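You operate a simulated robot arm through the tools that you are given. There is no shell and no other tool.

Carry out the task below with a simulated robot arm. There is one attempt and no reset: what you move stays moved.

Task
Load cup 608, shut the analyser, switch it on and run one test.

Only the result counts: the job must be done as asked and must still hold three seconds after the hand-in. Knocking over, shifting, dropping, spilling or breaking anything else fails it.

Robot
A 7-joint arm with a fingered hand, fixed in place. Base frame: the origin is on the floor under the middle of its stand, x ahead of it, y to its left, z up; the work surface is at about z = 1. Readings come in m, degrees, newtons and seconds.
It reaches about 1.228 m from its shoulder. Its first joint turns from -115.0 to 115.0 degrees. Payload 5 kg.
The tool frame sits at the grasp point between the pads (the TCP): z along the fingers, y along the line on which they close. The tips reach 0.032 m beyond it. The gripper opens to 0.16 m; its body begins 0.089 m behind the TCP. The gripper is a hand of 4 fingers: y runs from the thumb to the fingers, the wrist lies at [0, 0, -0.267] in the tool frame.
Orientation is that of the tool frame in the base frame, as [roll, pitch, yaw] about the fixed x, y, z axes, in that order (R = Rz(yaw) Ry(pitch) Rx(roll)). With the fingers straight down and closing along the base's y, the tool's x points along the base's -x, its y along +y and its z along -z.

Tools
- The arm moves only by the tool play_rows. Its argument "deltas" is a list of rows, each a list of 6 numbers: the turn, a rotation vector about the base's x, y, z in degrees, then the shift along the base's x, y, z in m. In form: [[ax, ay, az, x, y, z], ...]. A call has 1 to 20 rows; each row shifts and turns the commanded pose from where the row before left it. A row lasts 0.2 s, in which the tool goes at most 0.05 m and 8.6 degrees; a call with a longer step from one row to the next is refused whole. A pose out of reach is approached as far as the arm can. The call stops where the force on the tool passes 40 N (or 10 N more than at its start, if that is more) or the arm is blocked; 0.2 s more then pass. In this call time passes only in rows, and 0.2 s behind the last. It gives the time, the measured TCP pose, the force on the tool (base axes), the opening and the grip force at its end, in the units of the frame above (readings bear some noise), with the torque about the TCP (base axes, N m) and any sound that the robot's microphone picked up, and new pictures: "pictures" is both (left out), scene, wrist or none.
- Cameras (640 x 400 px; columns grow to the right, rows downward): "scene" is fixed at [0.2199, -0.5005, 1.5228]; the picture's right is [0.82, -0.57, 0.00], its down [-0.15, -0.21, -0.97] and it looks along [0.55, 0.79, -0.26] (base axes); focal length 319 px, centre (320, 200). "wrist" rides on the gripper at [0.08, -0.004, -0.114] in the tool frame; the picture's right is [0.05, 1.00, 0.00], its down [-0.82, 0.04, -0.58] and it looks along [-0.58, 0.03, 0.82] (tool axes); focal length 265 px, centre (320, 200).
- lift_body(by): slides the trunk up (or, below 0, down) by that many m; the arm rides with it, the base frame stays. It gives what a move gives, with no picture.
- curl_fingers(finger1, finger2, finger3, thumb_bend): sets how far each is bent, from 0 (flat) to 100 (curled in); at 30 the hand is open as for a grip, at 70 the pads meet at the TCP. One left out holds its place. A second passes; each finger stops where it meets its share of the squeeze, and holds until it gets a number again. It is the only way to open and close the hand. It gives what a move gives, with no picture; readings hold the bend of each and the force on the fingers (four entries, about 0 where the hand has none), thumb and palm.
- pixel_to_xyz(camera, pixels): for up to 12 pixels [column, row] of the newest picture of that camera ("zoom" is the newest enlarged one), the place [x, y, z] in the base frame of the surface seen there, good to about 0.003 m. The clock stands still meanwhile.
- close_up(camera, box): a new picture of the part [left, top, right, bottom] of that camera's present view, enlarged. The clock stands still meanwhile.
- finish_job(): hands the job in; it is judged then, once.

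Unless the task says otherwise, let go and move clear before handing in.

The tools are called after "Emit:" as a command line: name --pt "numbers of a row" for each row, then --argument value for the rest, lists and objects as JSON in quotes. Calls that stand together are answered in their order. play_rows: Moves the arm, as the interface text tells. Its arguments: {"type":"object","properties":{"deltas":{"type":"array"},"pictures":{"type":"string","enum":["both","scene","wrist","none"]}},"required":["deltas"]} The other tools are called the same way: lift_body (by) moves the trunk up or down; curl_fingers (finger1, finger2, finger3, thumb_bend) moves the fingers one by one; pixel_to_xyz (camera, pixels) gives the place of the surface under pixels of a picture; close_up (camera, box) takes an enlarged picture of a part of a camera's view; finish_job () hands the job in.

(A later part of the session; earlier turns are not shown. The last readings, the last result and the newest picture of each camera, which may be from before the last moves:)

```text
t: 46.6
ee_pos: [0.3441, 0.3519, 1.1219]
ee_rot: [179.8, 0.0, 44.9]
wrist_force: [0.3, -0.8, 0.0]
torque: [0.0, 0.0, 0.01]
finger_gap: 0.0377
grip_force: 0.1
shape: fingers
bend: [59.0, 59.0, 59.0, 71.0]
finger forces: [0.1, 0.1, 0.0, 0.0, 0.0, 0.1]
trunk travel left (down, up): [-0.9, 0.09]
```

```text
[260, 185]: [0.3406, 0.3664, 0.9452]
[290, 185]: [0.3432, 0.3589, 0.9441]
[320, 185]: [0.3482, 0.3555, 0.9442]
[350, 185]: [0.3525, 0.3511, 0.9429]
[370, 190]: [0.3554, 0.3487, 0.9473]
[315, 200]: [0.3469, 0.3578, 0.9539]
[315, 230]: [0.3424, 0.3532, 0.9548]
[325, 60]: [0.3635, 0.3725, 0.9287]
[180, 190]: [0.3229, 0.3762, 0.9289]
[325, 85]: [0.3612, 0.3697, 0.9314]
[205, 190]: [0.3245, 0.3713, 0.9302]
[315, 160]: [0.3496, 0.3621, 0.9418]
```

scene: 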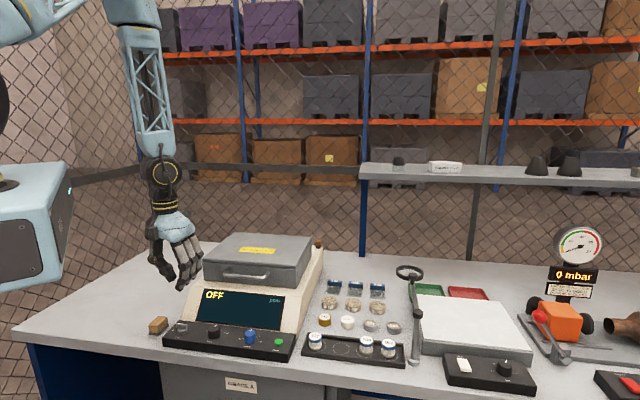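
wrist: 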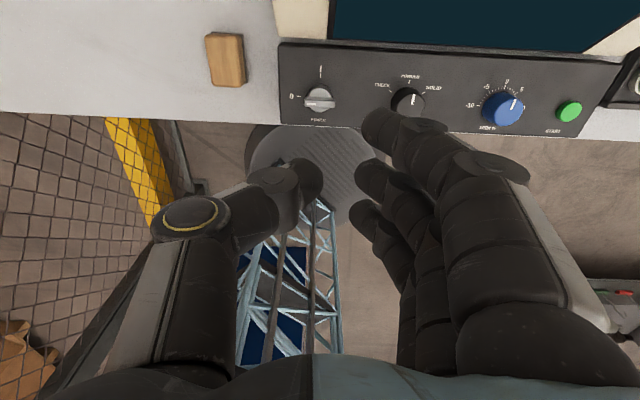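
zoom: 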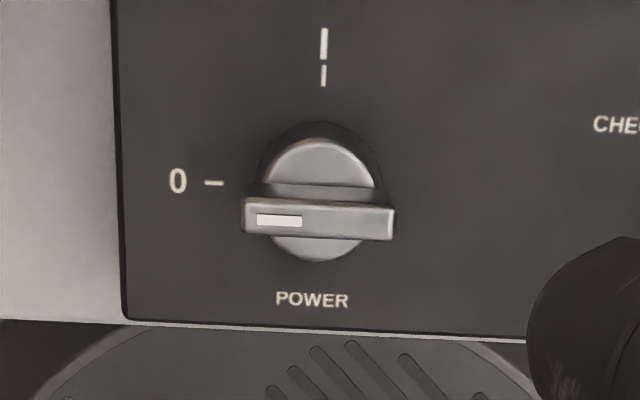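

Both views agree on the knob axis at about (0.347, 0.3545). I'll turn back +90° while shifting by (0.0027,0.0027), then check the alignment.

Emit:
play_rows --pt "0 0 8 0.0027 0.0027 0" --pt "0 0 8.2 0 0 0" --pt "0 0 8.2 0 0 0" --pt "0 0 8.2 0 0 0" --pt "0 0 8.2 0 0 0" --pt "0 0 8.2 0 0 0" --pt "0 0 8.2 0 0 0" --pt "0 0 8.2 0 0 0" --pt "0 0 8.2 0 0 0" --pt "0 0 8.2 0 0 0" --pt "0 0 8.2 0 0 -0.03"

Emit:
close_up --camera "wrist" --box '[270, 60, 370, 140]'

```text
t: 49.0
ee_pos: [0.3477, 0.355, 1.0905]
ee_rot: [179.9, -0.1, 135.1]
wrist_force: [-0.3, -0.4, -0.2]
torque: [-0.04, 0.0, 0.0]
finger_gap: 0.0376
grip_force: 0.0
shape: fingers
bend: [59.0, 59.0, 59.0, 71.0]
finger forces: [0.0, 0.1, 0.0, 0.0, 0.0, 0.0]
trunk travel left (down, up): [-0.9, 0.09]
```

scene: 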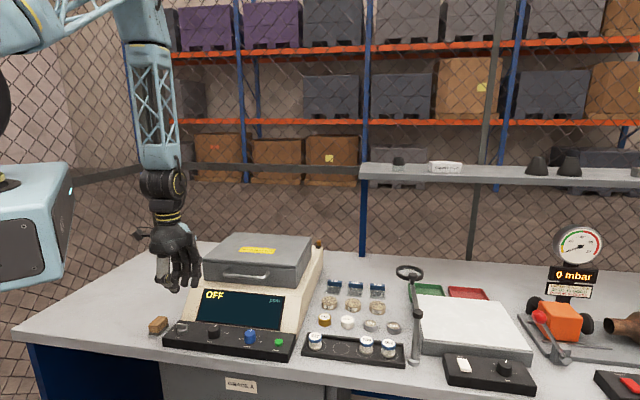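
wrist: 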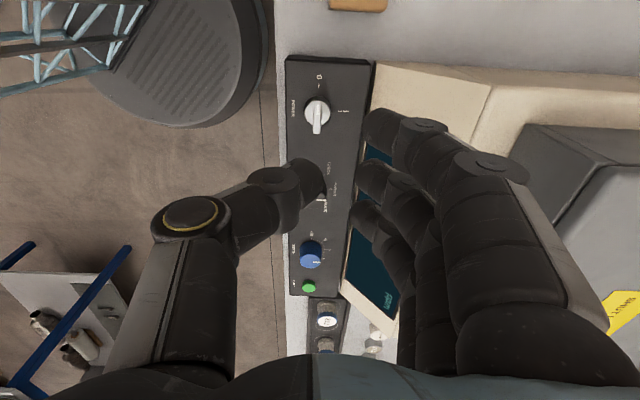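

```text
5.00 times, centred on (320, 100) of wrist
```

zoom: 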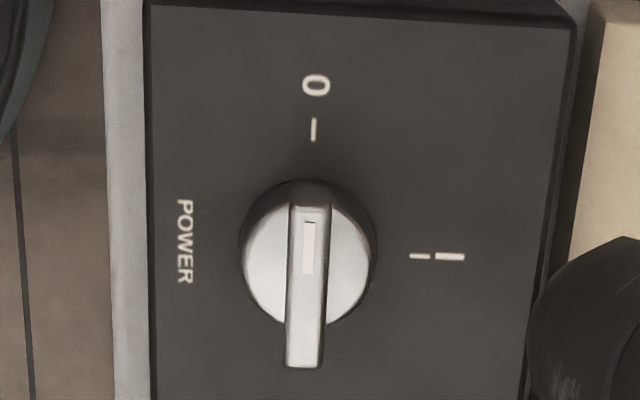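

The bar is at column 317.4, i.e. ~2 mm in -v of the TCP, and centred in u. I'll pre-set all digits to 60 (pads ±2 cm), shift -2 mm in v and descend so that the tips are just at the bar's height (above the collar).

Emit:
curl_fingers --finger1 58 --finger2 60 --finger3 58 --thumb_bend 60

Emit:
play_rows --pt "0 0 0 -0.0014 -0.0014 -0.02" --pt "0 0 0 0 0 -0.03" --pt "0 0 0 0 0 -0.025" --pt "0 0 0 0 0 -0.015" --pt "0 0 0 0 0 -0.007"

Emit:
close_up --camera "wrist" --box '[220, 90, 420, 230]'

Emit:
close_up --camera "scene" --box '[150, 280, 230, 345]'

```text
t: 50.0
ee_pos: [0.3465, 0.3546, 1.0914]
ee_rot: [179.8, 0.0, 135.1]
wrist_force: [0.6, 0.0, -0.3]
torque: [0.0, 0.04, -0.01]
finger_gap: 0.0581
grip_force: 0.1
shape: fingers
bend: [57.0, 60.0, 57.0, 60.0]
finger forces: [0.0, 0.0, 0.0, 0.1, 0.0, 0.0]
trunk travel left (down, up): [-0.9, 0.09]
```

```text
t: 51.2
ee_pos: [0.3458, 0.3515, 0.9955]
ee_rot: [179.9, 0.0, 134.9]
wrist_force: [0.0, -0.4, 0.5]
torque: [0.0, -0.05, -0.02]
finger_gap: 0.0579
grip_force: 0.0
shape: fingers
bend: [57.0, 60.0, 57.0, 60.0]
finger forces: [0.0, 0.0, 0.0, 0.0, 0.0, 0.0]
trunk travel left (down, up): [-0.9, 0.09]
```

scene: 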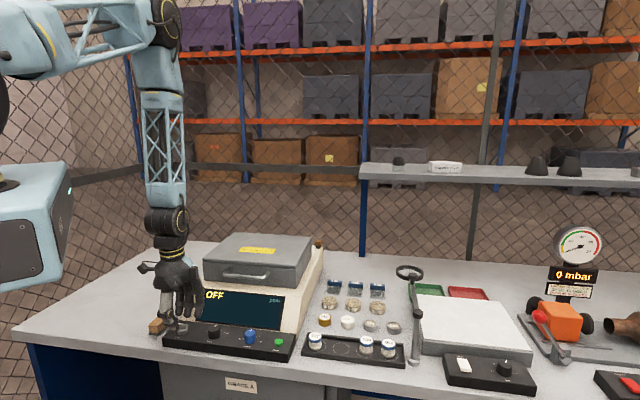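
wrist: 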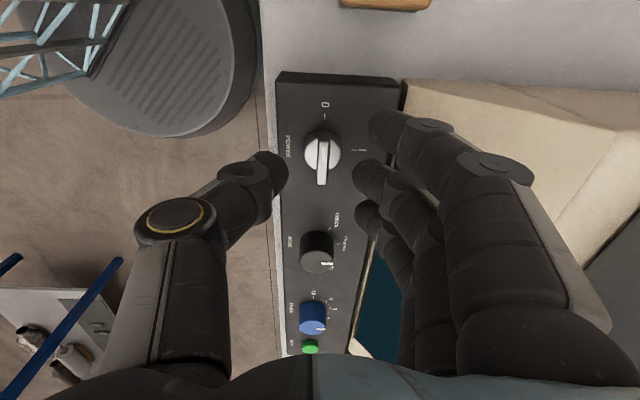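

```text
2.86 times, centred on (320, 160) of wrist
```

zoom: 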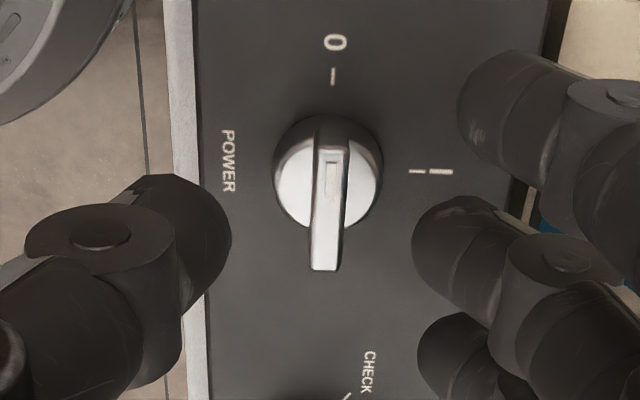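

```text
6.15 times, centred on (190, 312) of scene
```

zoom: 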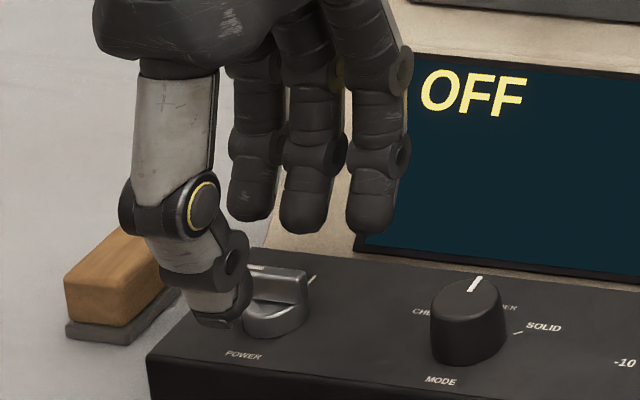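

The bar is within ~2 mm of the pinch line. I'll shift +1.5 mm in v and lower the remaining 14 mm.

Emit:
play_rows --pt "0 0 0 0.001 0.001 -0.005" --pt "0 0 0 0 0 -0.005" --pt "0 0 0 0 0 -0.004"

Emit:
close_up --camera "wrist" --box '[220, 90, 420, 230]'

Emit:
close_up --camera "scene" --box '[150, 290, 220, 345]'

```text
t: 52.0
ee_pos: [0.3455, 0.3533, 0.9817]
ee_rot: [179.7, 0.0, 135.0]
wrist_force: [0.5, 0.0, -0.5]
torque: [-0.01, 0.0, 0.0]
finger_gap: 0.0583
grip_force: 0.0
shape: fingers
bend: [57.0, 60.0, 57.0, 60.0]
finger forces: [0.0, 0.1, 0.1, 0.0, 0.0, 0.0]
trunk travel left (down, up): [-0.9, 0.09]
```

scene: 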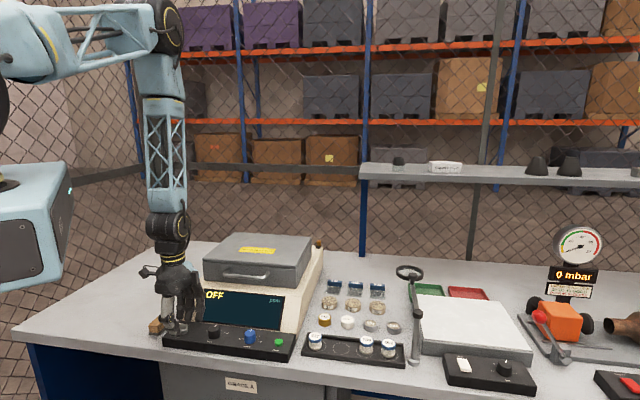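
wrist: 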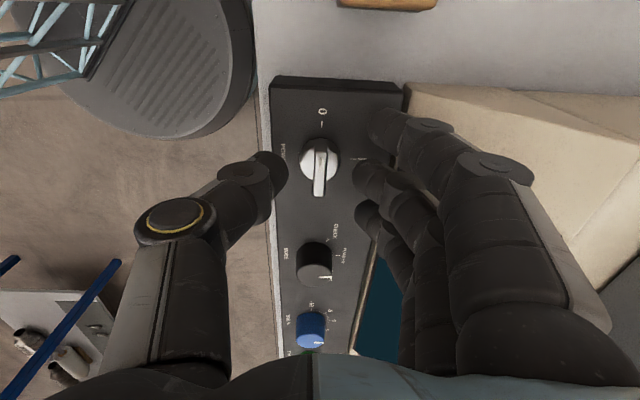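

```text
2.86 times, centred on (320, 160) of wrist
```

zoom: 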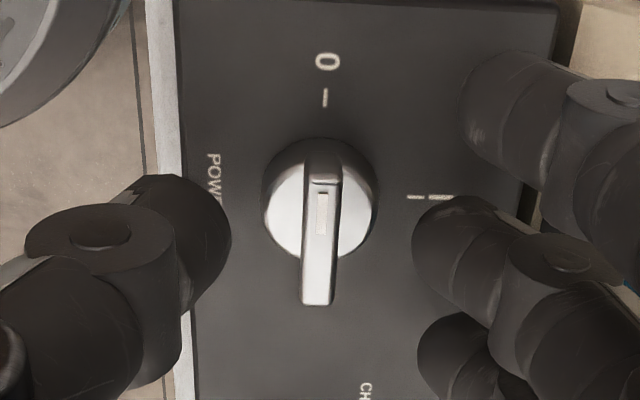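

```text
7.27 times, centred on (185, 318) of scene
```

zoom: 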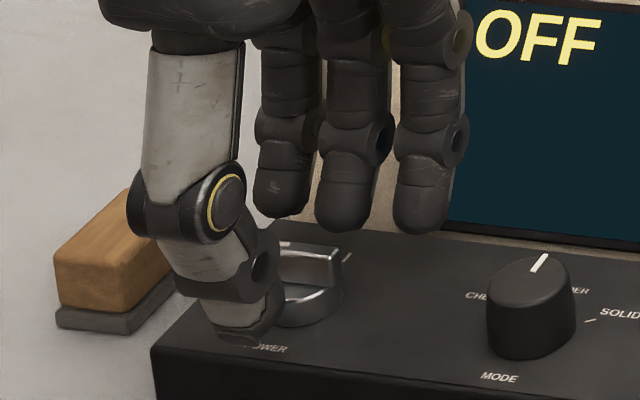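

Now the bar is centred between the thumb and middle finger in the wrist picture. I'll check the tip heights against the bar.

Emit:
pixel_to_xyz --camera "zoom" --pixels '[[245, 335], [245, 325], [250, 310], [340, 225], [340, 205], [315, 255], [315, 268], [310, 295], [280, 205], [420, 220], [320, 245], [230, 290]]'

```text
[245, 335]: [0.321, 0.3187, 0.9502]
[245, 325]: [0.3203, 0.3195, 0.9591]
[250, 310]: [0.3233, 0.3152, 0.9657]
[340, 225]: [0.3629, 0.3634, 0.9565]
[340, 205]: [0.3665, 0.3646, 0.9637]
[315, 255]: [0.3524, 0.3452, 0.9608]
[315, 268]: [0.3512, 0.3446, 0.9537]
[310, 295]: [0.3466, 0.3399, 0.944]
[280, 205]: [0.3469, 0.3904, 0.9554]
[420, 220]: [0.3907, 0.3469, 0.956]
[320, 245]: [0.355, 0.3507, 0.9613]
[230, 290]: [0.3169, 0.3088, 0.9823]
```

The thumb tip is at z≈0.949 and finger tips ≈0.954, with the bar spanning 0.950-0.961. I'll lower 3 mm more, then close the thumb and middle finger.

Emit:
play_rows --pt "0 0 0 0 0 -0.003" --pictures "none"

Emit:
curl_fingers --finger2 66 --thumb_bend 66

Emit:
close_up --camera "wrist" --box '[220, 90, 420, 230]'

Emit:
close_up --camera "scene" --box '[150, 290, 220, 345]'

```text
t: 52.4
ee_pos: [0.3474, 0.3528, 0.9773]
ee_rot: [179.8, 0.0, 135.0]
wrist_force: [0.4, 0.2, 0.5]
torque: [0.01, -0.04, 0.02]
finger_gap: 0.0582
grip_force: 0.2
shape: fingers
bend: [57.0, 60.0, 57.0, 60.0]
finger forces: [0.0, 0.0, 0.1, 0.0, 0.1, 0.1]
trunk travel left (down, up): [-0.9, 0.09]
```

```text
t: 53.4
ee_pos: [0.3467, 0.3531, 0.9784]
ee_rot: [179.8, -0.1, 135.0]
wrist_force: [-0.4, -0.4, 0.0]
torque: [-0.03, -0.02, 0.02]
finger_gap: 0.0486
grip_force: 0.1
shape: fingers
bend: [57.0, 66.0, 57.0, 66.0]
finger forces: [0.0, 0.1, 0.0, 0.1, 0.0, 0.0]
trunk travel left (down, up): [-0.9, 0.09]
```

```text
2.86 times, centred on (320, 160) of wrist
```

zoom: 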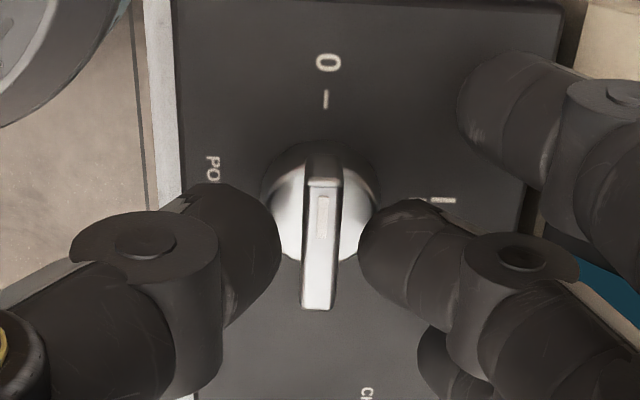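

```text
7.27 times, centred on (185, 318) of scene
```

zoom: 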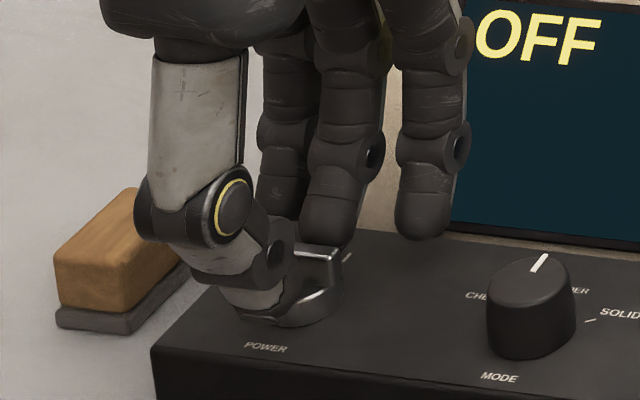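

The thumb and finger are symmetric about the bar, ~8 mm short of it. I'll close further to 70.

Emit:
curl_fingers --finger2 70 --thumb_bend 70

Emit:
close_up --camera "wrist" --box '[220, 90, 420, 230]'

Emit:
close_up --camera "scene" --box '[150, 290, 220, 345]'

```text
t: 54.4
ee_pos: [0.3466, 0.3528, 0.9774]
ee_rot: [179.9, 0.0, 134.9]
wrist_force: [-0.4, -1.0, -1.2]
torque: [-0.03, 0.04, -0.01]
finger_gap: 0.0444
grip_force: 1.8
shape: fingers
bend: [57.0, 69.0, 57.0, 69.0]
finger forces: [0.1, 1.2, 0.0, 0.0, 1.5, 0.0]
trunk travel left (down, up): [-0.9, 0.09]
```

```text
2.86 times, centred on (320, 160) of wrist
```

zoom: 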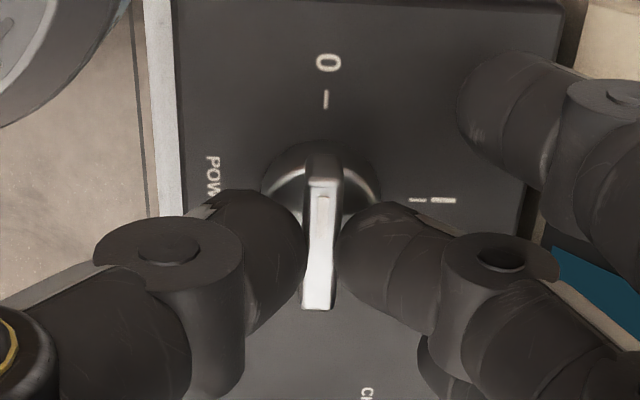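

```text
7.27 times, centred on (185, 318) of scene
```

zoom: 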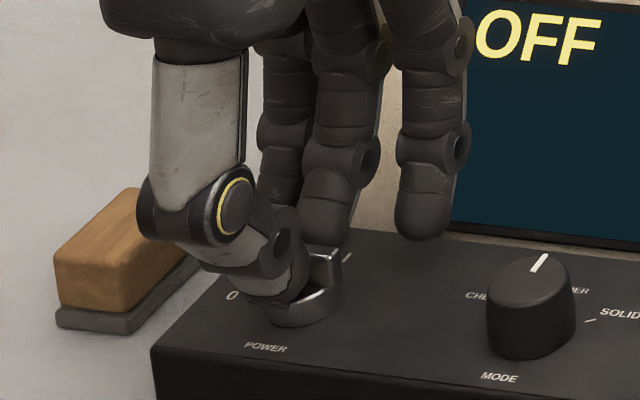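

Both touch the bar. I'll squeeze firmer, then turn.

Emit:
curl_fingers --finger2 77 --thumb_bend 77

Emit:
close_up --camera "wrist" --box '[220, 90, 420, 230]'

```text
t: 55.4
ee_pos: [0.346, 0.3528, 0.9786]
ee_rot: [179.9, 0.0, 135.1]
wrist_force: [-5.3, -5.9, -7.0]
torque: [-0.11, 0.12, 0.0]
finger_gap: 0.042
grip_force: 9.2
shape: fingers
bend: [57.0, 71.0, 57.0, 71.0]
finger forces: [0.0, 6.0, 0.0, 0.1, 11.5, 0.0]
trunk travel left (down, up): [-0.9, 0.09]
```

```text
2.86 times, centred on (320, 160) of wrist
```

zoom: 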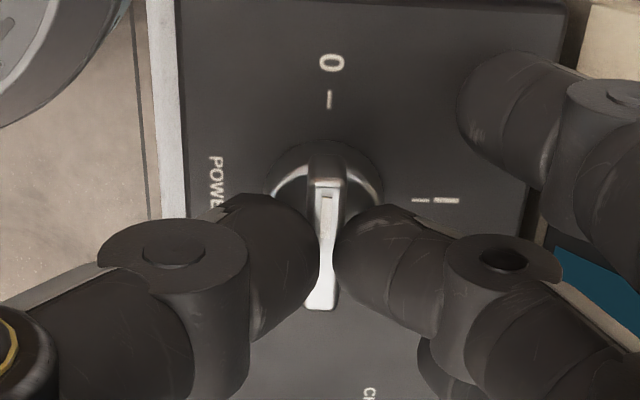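

The bar is clamped (6/11 N). I'll turn clockwise ~24° first and see whether the bar follows.

Emit:
play_rows --pt "0 0 -6 -0.0006 -0.0006 0" --pt "0 0 -6 0 0 0" --pt "0 0 -6 0 0 0" --pt "0 0 -6 0 0 0" --pictures "scene"

Emit:
close_up --camera "wrist" --box '[220, 90, 420, 230]'

Emit:
close_up --camera "scene" --box '[150, 290, 220, 345]'

```text
t: 56.4
ee_pos: [0.3469, 0.3526, 0.9778]
ee_rot: [179.8, 0.0, 110.9]
wrist_force: [-5.8, -2.7, -2.0]
torque: [-0.04, 0.15, 0.02]
finger_gap: 0.0424
grip_force: 10.4
shape: fingers
bend: [57.0, 71.0, 57.0, 71.0]
finger forces: [0.1, 7.8, 0.1, 0.0, 13.1, 0.1]
trunk travel left (down, up): [-0.9, 0.09]
```

scene: 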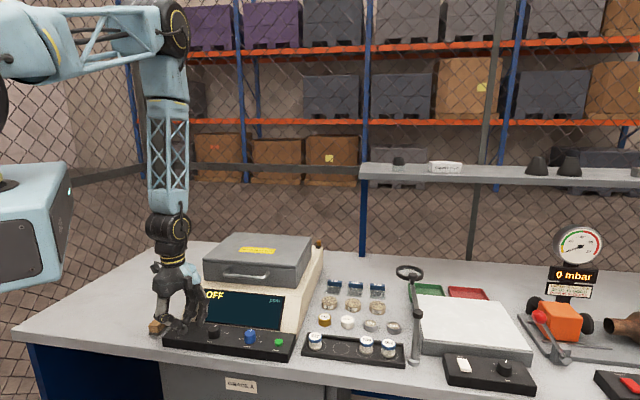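

```text
2.86 times, centred on (320, 160) of wrist
```

zoom: 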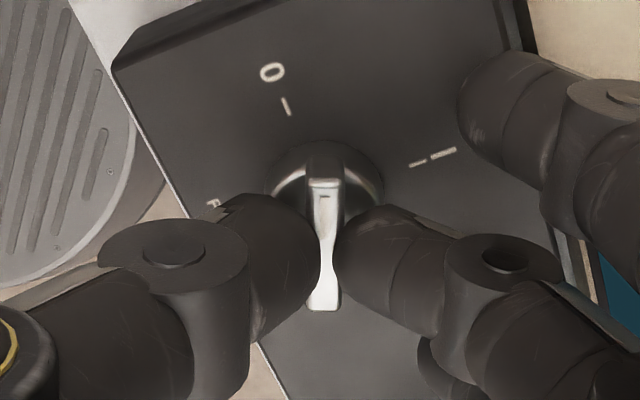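

```text
7.27 times, centred on (185, 318) of scene
```

zoom: 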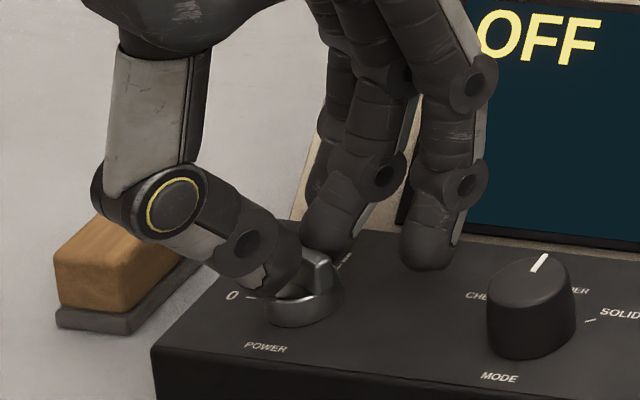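

The bar follows the hand exactly (the ticks turned 24° in the wrist view while the bar stays upright). I'll check for 36° more.

Emit:
play_rows --pt "0 0 -7 0 0 0" --pt "0 0 -7 0 0 0" --pt "0 0 -7 0 0 0" --pt "0 0 -7 0 0 0" --pt "0 0 -7 0 0 0" --pictures "scene"

Emit:
close_up --camera "wrist" --box '[220, 90, 420, 230]'

Emit:
close_up --camera "scene" --box '[150, 290, 220, 345]'

```text
t: 57.6
ee_pos: [0.3456, 0.3521, 0.9775]
ee_rot: [179.8, 0.0, 76.0]
wrist_force: [-7.3, 3.8, -3.7]
torque: [0.09, 0.15, -0.02]
finger_gap: 0.0424
grip_force: 9.7
shape: fingers
bend: [57.0, 71.0, 57.0, 71.0]
finger forces: [0.0, 6.2, 0.0, 0.1, 13.3, 0.0]
trunk travel left (down, up): [-0.9, 0.09]
```

scene: 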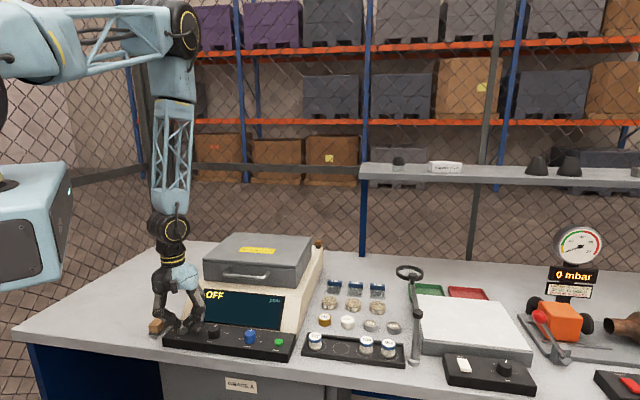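

```text
2.86 times, centred on (320, 160) of wrist
```

zoom: 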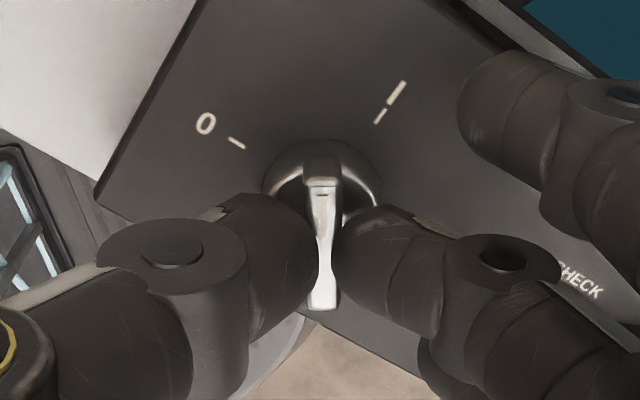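

```text
7.27 times, centred on (185, 318) of scene
```

zoom: 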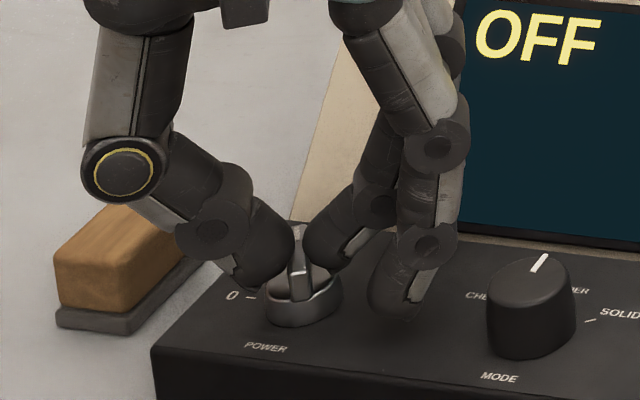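

The bar follows; display is still OFF at ~59°. I'll turn the remaining 31°.

Emit:
play_rows --pt "0 0 -7.5 0 0 0" --pt "0 0 -7.5 0 0 0" --pt "0 0 -7.5 0 0 0" --pt "0 0 -7.5 0 0 0" --pt "0 0 -2 0 0 0" --pictures "scene"

Emit:
close_up --camera "wrist" --box '[220, 90, 420, 230]'

Emit:
close_up --camera "scene" --box '[150, 280, 290, 350]'

```text
t: 58.8
ee_pos: [0.3466, 0.3536, 0.9771]
ee_rot: [179.8, 0.0, 43.8]
wrist_force: [-6.8, 5.6, -4.8]
torque: [0.11, 0.12, -0.01]
finger_gap: 0.0429
grip_force: 9.2
shape: fingers
bend: [57.0, 71.0, 57.0, 71.0]
finger forces: [0.0, 5.5, 0.1, 0.0, 12.7, 0.0]
trunk travel left (down, up): [-0.9, 0.09]
```

scene: 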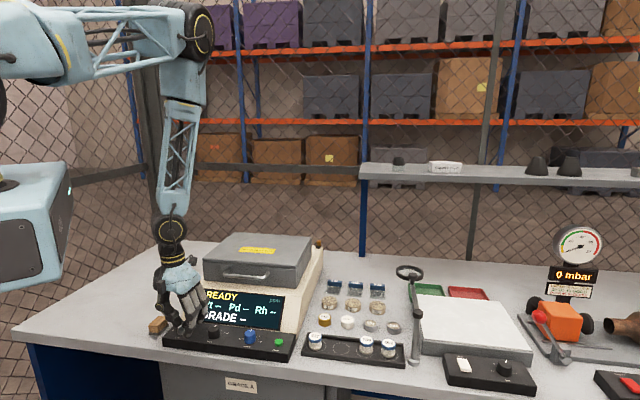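

```text
2.86 times, centred on (320, 160) of wrist
```

zoom: 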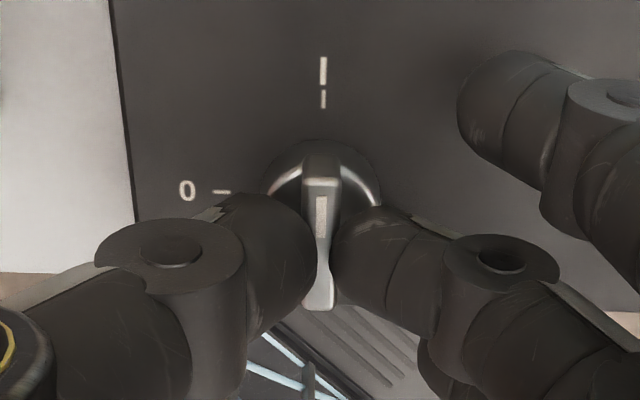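

```text
4.57 times, centred on (220, 315) of scene
```

zoom: 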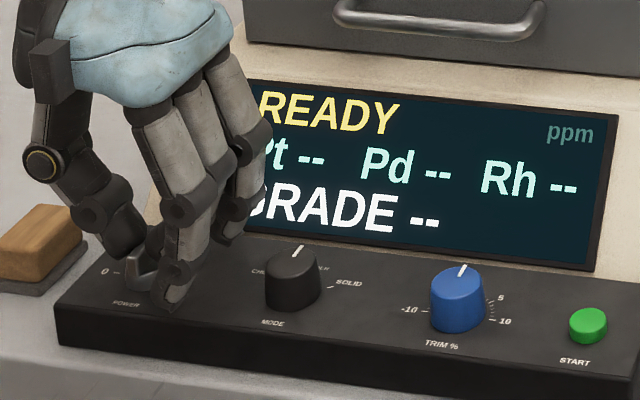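

The display now reads READY with Pt/Pd/Rh fields, so the analyser is on and the bar points to I. I'll release the knob and rise straight up.

Emit:
curl_fingers --finger2 62 --thumb_bend 62

Emit:
play_rows --pt "0 0 0 0 0 0.01" --pt "0 0 0 0 0 0.02" --pt "0 0 0 0 0 0.03" --pt "0 0 0 0 0 0.04" --pt "0 0 0 0 0 0.04"

Emit:
close_up --camera "scene" --box '[150, 280, 300, 360]'

Emit:
close_up --camera "wrist" --box '[270, 60, 370, 140]'

```text
t: 59.8
ee_pos: [0.3466, 0.3521, 0.978]
ee_rot: [179.8, 0.0, 44.0]
wrist_force: [-0.3, 0.7, -0.5]
torque: [-0.04, -0.04, 0.0]
finger_gap: 0.0548
grip_force: 0.1
shape: fingers
bend: [57.0, 62.0, 57.0, 62.0]
finger forces: [0.0, 0.0, 0.0, 0.2, 0.0, 0.0]
trunk travel left (down, up): [-0.9, 0.09]
```

```text
t: 61.0
ee_pos: [0.3446, 0.3523, 1.12]
ee_rot: [179.8, -0.1, 44.0]
wrist_force: [-0.5, 0.6, -0.5]
torque: [0.01, -0.06, -0.01]
finger_gap: 0.0548
grip_force: 0.0
shape: fingers
bend: [57.0, 62.0, 57.0, 62.0]
finger forces: [0.1, 0.0, 0.0, 0.1, 0.0, 0.1]
trunk travel left (down, up): [-0.9, 0.09]
```

scene: 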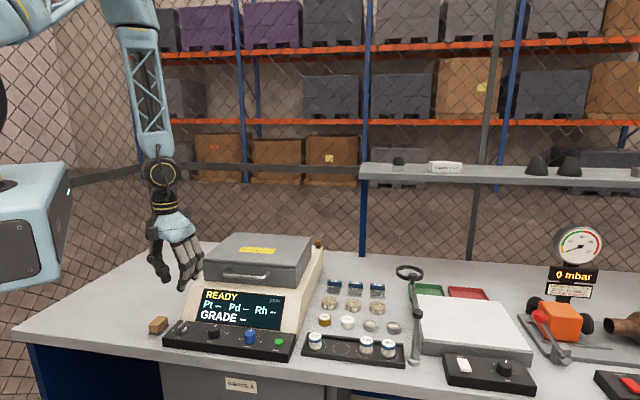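
wrist: 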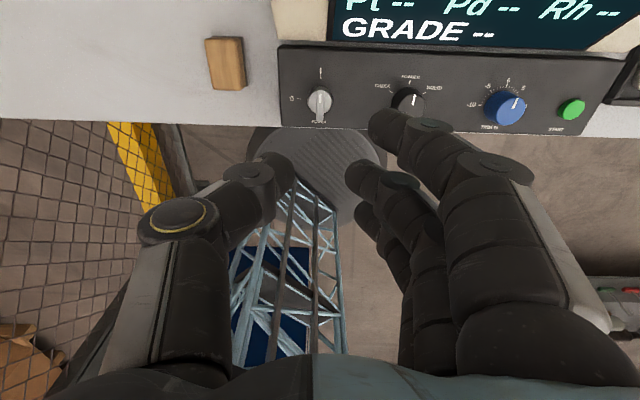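

```text
4.27 times, centred on (225, 320) of scene
```

zoom: 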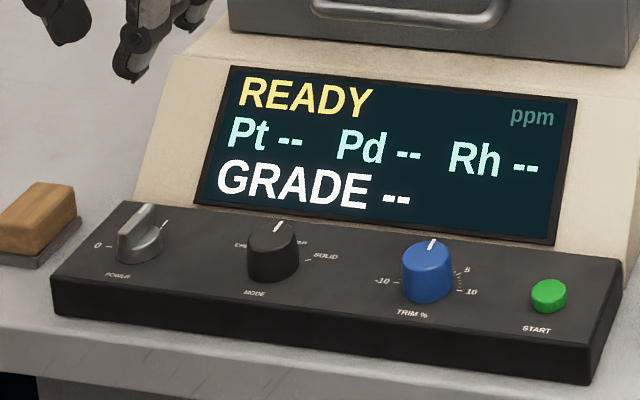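

```text
5.00 times, centred on (320, 100) of wrist
```

zoom: 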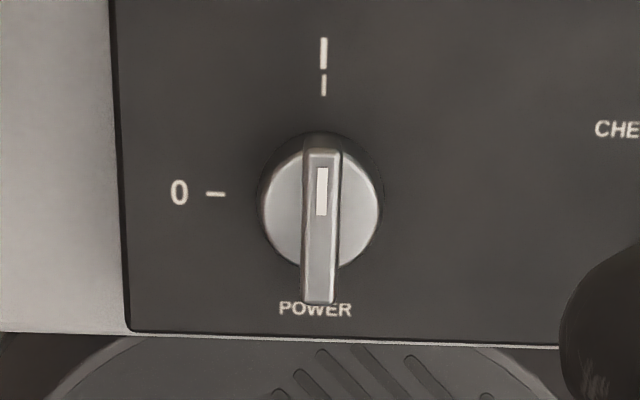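

Power is at I, mode at POWDER and the display reads READY. For START I'll press with the middle finger only: tuck fingers 1 and 3, open the thumb, turn back to yaw 135° and move above START.

Emit:
curl_fingers --finger1 95 --finger2 58 --finger3 95 --thumb_bend 30

Emit:
play_rows --pt "0 0 7.6 0.01475 -0.0184 0.005" --pt "0 0 7.6 0.01475 -0.0184 0.005" --pt "0 0 7.6 0.01475 -0.0184 0.005" --pt "0 0 7.6 0.01475 -0.0184 0" --pt "0 0 7.6 0.01475 -0.0184 0" --pt "0 0 7.6 0.01475 -0.0184 0" --pt "0 0 7.6 0.01475 -0.0184 0" --pt "0 0 7.6 0.01475 -0.0184 0" --pt "0 0 7.6 0.01475 -0.0184 0" --pt "0 0 7.6 0.01475 -0.0184 0" --pt "0 0 7.6 0.01475 -0.0184 0" --pt "0 0 7.4 0.01475 -0.0184 0"

Emit:
close_up --camera "scene" --box '[200, 220, 320, 350]'

```text
t: 62.0
ee_pos: [0.347, 0.3538, 1.12]
ee_rot: [179.7, 0.0, 44.1]
wrist_force: [1.2, 0.0, 0.7]
torque: [-0.02, 0.05, -0.01]
finger_gap: 0.0724
grip_force: 0.1
shape: fingers
bend: [95.0, 57.0, 95.0, 30.0]
finger forces: [0.0, 0.1, 0.0, 0.1, 0.0, 0.0]
trunk travel left (down, up): [-0.9, 0.09]
```

```text
t: 64.6
ee_pos: [0.5235, 0.1324, 1.1308]
ee_rot: [179.7, -0.1, 135.1]
wrist_force: [0.7, 0.2, -0.8]
torque: [0.03, 0.03, -0.02]
finger_gap: 0.0724
grip_force: 0.1
shape: fingers
bend: [95.0, 57.0, 95.0, 30.0]
finger forces: [0.0, 0.1, 0.0, 0.0, 0.0, 0.1]
trunk travel left (down, up): [-0.9, 0.09]
```

scene: 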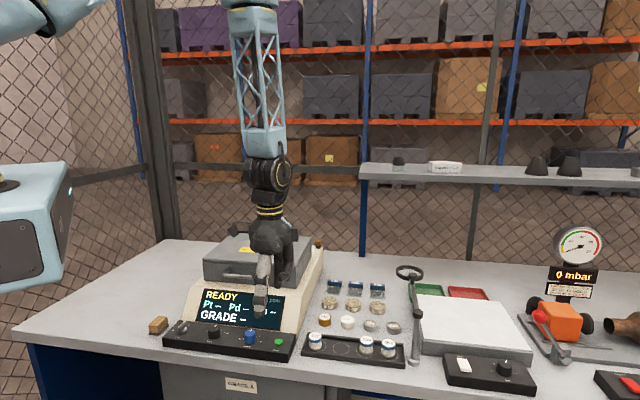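
wrist: 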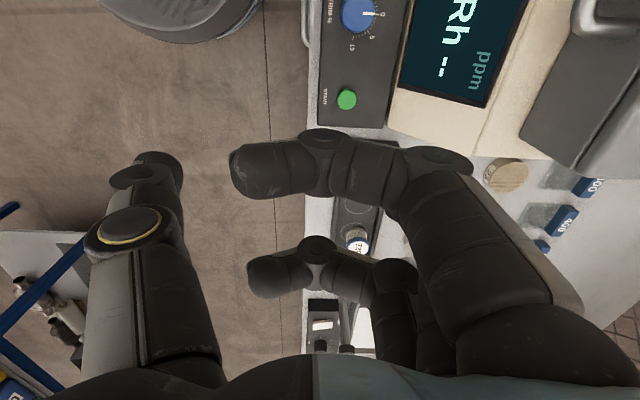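

```text
3.08 times, centred on (260, 285) of scene
```

zoom: 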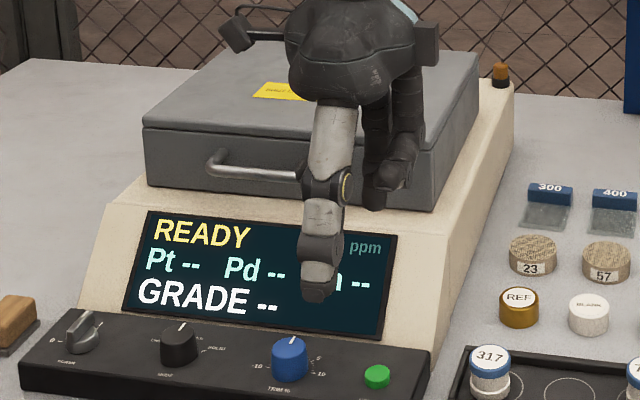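

Fingers 1 and 3 are tucked but hide the middle finger in the wrist view; I'll measure the middle finger's tip using the scene camera.

Emit:
close_up --camera "scene" --box '[250, 260, 310, 300]'

Emit:
pixel_to_xyz --camera "zoom" --pixels '[[405, 270], [405, 260], [405, 245], [440, 240], [440, 225], [120, 370], [120, 350], [375, 200], [380, 230], [450, 200], [390, 255], [100, 300]]'

```text
10.00 times, centred on (280, 280) of scene
```

zoom: 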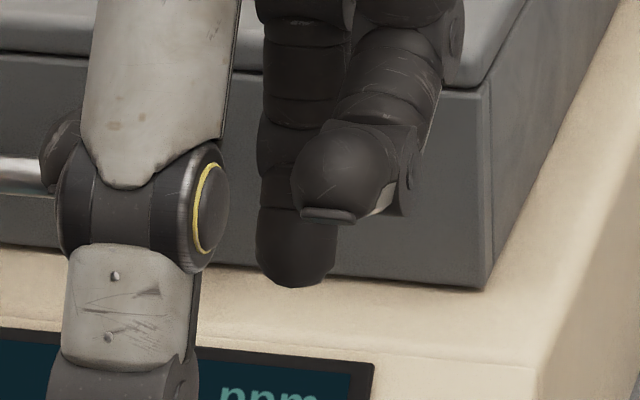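

```text
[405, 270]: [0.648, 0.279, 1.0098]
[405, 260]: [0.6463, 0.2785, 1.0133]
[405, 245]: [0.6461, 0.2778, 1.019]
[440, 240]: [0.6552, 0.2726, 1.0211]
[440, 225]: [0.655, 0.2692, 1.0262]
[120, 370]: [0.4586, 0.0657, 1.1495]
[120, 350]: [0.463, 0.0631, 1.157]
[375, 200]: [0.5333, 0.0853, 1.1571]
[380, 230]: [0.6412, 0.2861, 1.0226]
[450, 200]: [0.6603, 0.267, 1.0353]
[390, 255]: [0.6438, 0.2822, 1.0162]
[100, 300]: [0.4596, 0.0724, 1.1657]
```

The middle finger's tip is at zoom (297,280), the curled fingertip at (330,205). I'll measure those.

Emit:
pixel_to_xyz --camera "zoom" --pixels '[[297, 282], [297, 275], [297, 260], [297, 240], [270, 260], [325, 260], [330, 213], [340, 180], [325, 217], [315, 160]]'

Emit:
close_up --camera "scene" --box '[235, 285, 295, 325]'

Emit:
pixel_to_xyz --camera "zoom" --pixels '[[265, 310], [265, 290], [265, 250], [240, 300], [270, 325]]'

```text
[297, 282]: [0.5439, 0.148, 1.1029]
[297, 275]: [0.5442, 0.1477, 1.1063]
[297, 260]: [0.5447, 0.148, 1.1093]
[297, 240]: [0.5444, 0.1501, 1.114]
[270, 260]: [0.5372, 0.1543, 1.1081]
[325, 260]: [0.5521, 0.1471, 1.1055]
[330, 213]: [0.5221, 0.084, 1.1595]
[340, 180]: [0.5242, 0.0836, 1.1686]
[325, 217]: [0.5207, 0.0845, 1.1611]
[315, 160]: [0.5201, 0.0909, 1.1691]
```

```text
10.00 times, centred on (265, 305) of scene
```

zoom: 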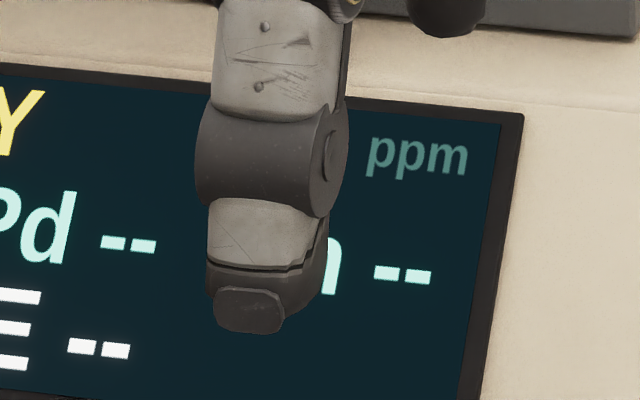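

```text
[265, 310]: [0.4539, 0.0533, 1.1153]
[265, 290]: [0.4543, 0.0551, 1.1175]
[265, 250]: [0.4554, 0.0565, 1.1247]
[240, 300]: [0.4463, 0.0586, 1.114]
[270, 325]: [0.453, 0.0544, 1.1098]
```

The middle fingertip's centre is near u≈0.279, v≈0.498 and 0.029 m below the TCP; the tucked fingers are well above. I'll re-measure the START button.

Emit:
close_up --camera "scene" --box '[260, 327, 300, 357]'

Emit:
pixel_to_xyz --camera "zoom" --pixels '[[290, 190], [290, 190], [290, 190], [245, 190], [340, 192], [290, 170], [290, 210], [290, 240], [150, 200], [290, 300]]'

Emit:
close_up --camera "wrist" --box '[310, 70, 390, 130]'

Emit:
pixel_to_xyz --camera "wrist" --pixels '[[347, 99], [347, 99], [347, 99], [338, 99], [356, 99], [347, 91], [347, 108], [330, 99], [370, 99]]'

```text
13.33 times, centred on (280, 342) of scene
```

zoom: 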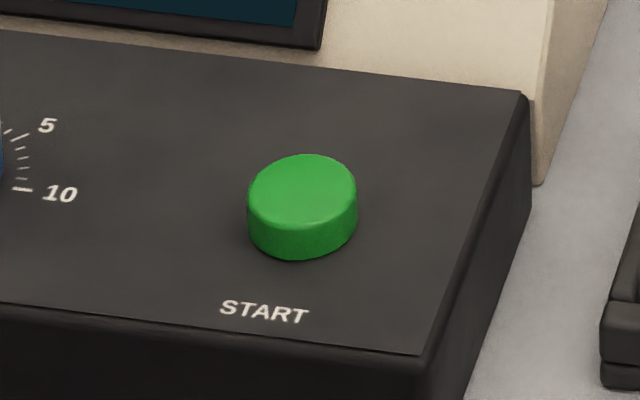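

```text
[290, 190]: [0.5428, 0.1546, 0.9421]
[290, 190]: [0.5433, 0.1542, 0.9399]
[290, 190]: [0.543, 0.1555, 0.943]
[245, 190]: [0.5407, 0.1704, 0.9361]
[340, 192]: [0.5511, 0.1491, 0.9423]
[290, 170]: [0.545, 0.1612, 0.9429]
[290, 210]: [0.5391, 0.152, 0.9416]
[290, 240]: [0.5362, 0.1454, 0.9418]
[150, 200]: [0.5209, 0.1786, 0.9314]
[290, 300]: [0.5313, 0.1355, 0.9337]
```

```text
6.67 times, centred on (350, 100) of wrist
```

zoom: 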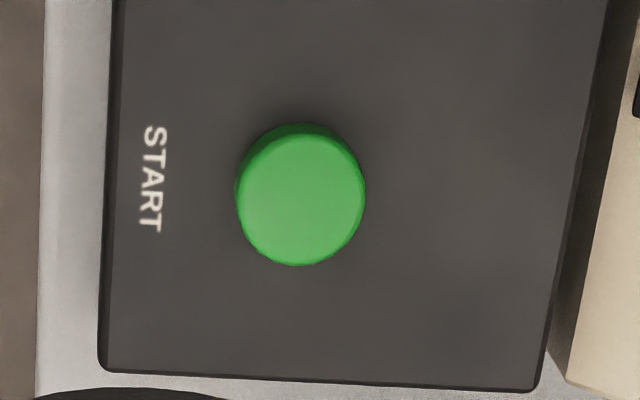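

```text
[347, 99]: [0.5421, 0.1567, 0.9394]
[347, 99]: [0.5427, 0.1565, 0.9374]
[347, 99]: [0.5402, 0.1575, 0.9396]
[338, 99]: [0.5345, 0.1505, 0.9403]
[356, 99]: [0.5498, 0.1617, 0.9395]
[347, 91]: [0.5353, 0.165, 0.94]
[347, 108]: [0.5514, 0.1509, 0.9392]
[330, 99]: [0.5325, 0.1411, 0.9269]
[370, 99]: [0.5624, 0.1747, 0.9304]
```

The START button's top centre is (0.544, 0.1545), z≈0.942. I'll shift the fingertip over it and lower to ~1 cm above.

Emit:
play_rows --pt "0 0 0 -0.0051 -0.0006 -0.03" --pt "0 0 0 0 0 -0.04" --pt "0 0 0 0 0 -0.04" --pt "0 0 0 0 0 -0.03" --pt "0 0 0 0 0 -0.01"

Emit:
close_up --camera "scene" --box '[240, 310, 310, 360]'

Emit:
close_up --camera "wrist" --box '[260, 60, 420, 180]'

```text
t: 65.8
ee_pos: [0.5199, 0.1315, 0.9816]
ee_rot: [179.8, 0.1, 135.0]
wrist_force: [-0.5, -0.3, -0.8]
torque: [-0.02, 0.02, -0.01]
finger_gap: 0.0726
grip_force: 0.1
shape: fingers
bend: [95.0, 57.0, 95.0, 30.0]
finger forces: [0.1, 0.0, 0.0, 0.0, 0.0, 0.0]
trunk travel left (down, up): [-0.9, 0.09]
```

scene: 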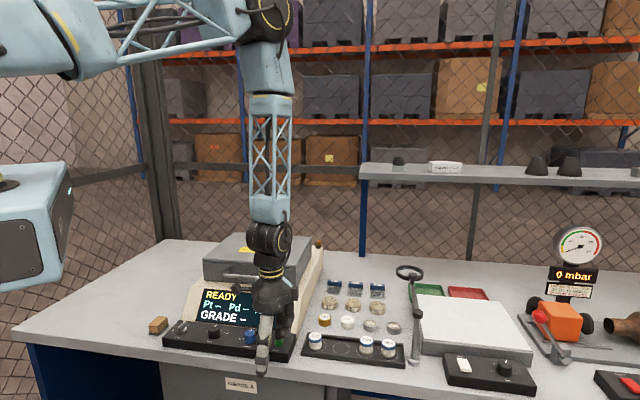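
wrist: 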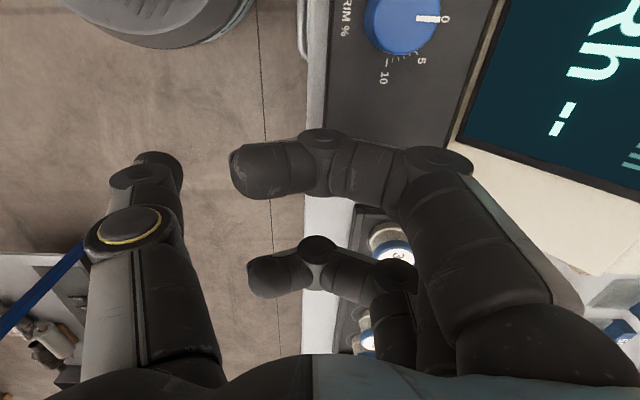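

```text
8.00 times, centred on (275, 335) of scene
```

zoom: 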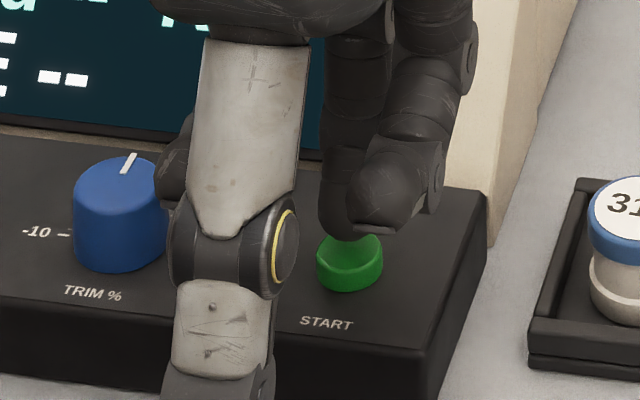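

```text
3.33 times, centred on (340, 120) of wrist
```

zoom: 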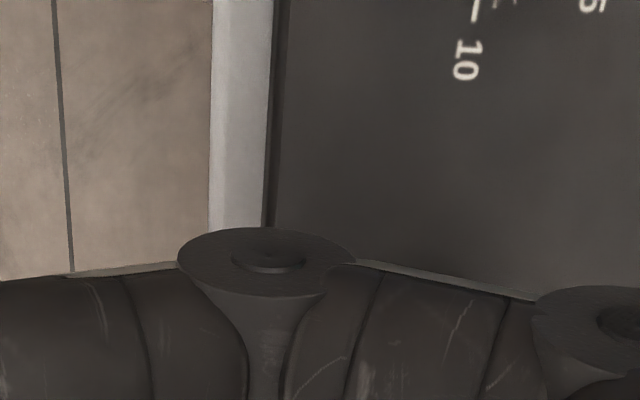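

The middle fingertip is above the button in the scene zoom (345,235). I'll measure the tip's place.

Emit:
close_up --camera "scene" --box '[262, 320, 302, 350]'

Emit:
pixel_to_xyz --camera "zoom" --pixels '[[265, 205], [265, 190], [255, 170], [275, 212], [245, 190], [240, 210], [290, 225], [270, 235], [270, 280], [300, 190], [300, 150], [255, 215]]'

```text
13.33 times, centred on (282, 335) of scene
```

zoom: 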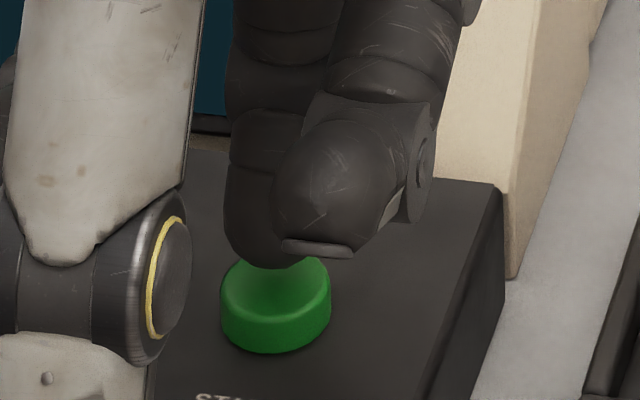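

```text
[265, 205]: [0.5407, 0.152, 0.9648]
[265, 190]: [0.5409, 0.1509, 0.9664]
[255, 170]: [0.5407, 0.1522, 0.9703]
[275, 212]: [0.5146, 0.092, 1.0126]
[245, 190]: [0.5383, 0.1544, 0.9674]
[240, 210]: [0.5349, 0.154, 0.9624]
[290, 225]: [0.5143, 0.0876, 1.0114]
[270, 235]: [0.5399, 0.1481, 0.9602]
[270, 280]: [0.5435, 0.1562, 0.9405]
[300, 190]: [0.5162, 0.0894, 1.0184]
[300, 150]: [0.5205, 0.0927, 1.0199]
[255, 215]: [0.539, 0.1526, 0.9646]
```

The tip is ~1 cm above the button and within ~3 mm of its centre. I'll lower 9 mm to the verge of contact.

Emit:
play_rows --pt "0 0 0 -0.0015 -0.0015 -0.004" --pt "0 0 0 0 0 -0.003" --pt "0 0 0 0 0 -0.002" --pictures "scene"

Emit:
close_up --camera "scene" --box '[262, 320, 302, 350]'

```text
t: 66.6
ee_pos: [0.5182, 0.1298, 0.9734]
ee_rot: [179.8, -0.1, 135.0]
wrist_force: [1.9, -0.5, 10.4]
torque: [0.25, -0.32, -0.04]
finger_gap: 0.0728
grip_force: 4.3
shape: fingers
bend: [95.0, 58.0, 95.0, 30.0]
finger forces: [0.0, 9.8, 0.1, 0.0, 0.0, 0.0]
trunk travel left (down, up): [-0.9, 0.09]
heard: click
```

scene: 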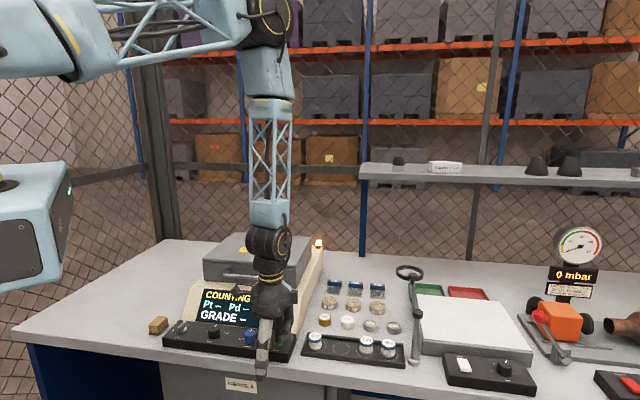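

```text
13.33 times, centred on (282, 335) of scene
```

zoom: 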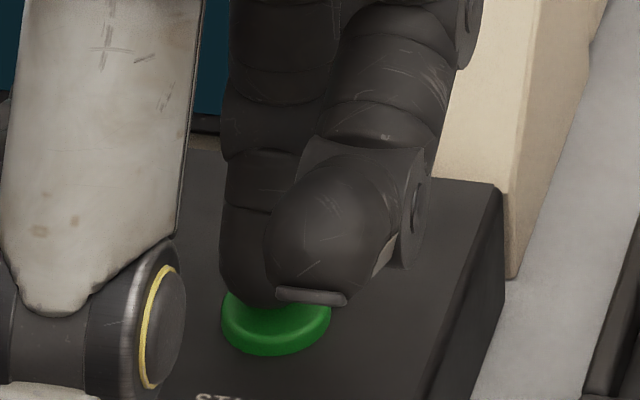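

A click was heard and the display says COUNTING with the lamp lit, so the test is running. I'll lift the finger straight up and move clear while it counts.

Emit:
play_rows --pt "0 0 0 0 0 0.01" --pt "0 0 0 0 0 0.03" --pt "0 0 0 0 0 0.04" --pt "0 0 0 0 0 0.045" --pt "0 0 0 0 0 0.045" --pt "0 0 0 0 0 0.045" --pt "0 0 0 0 0 0.04" --pictures "scene"

Emit:
close_up --camera "scene" --box '[160, 220, 340, 360]'

```text
t: 68.2
ee_pos: [0.5157, 0.129, 1.2283]
ee_rot: [179.9, 0.0, 135.1]
wrist_force: [-0.3, -1.0, -0.3]
torque: [0.02, 0.0, 0.01]
finger_gap: 0.0729
grip_force: 0.1
shape: fingers
bend: [95.0, 57.0, 95.0, 30.0]
finger forces: [0.0, 0.1, 0.1, 0.0, 0.0, 0.0]
trunk travel left (down, up): [-0.9, 0.09]
```

scene: 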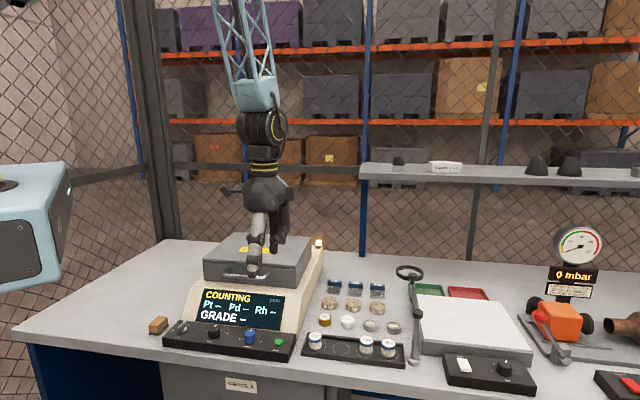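

```text
2.86 times, centred on (250, 290) of scene
```

zoom: 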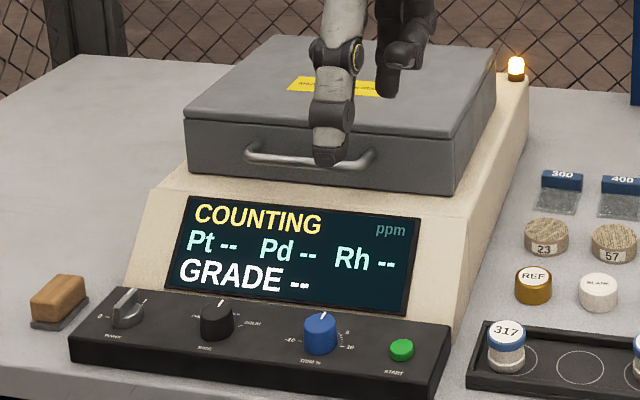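

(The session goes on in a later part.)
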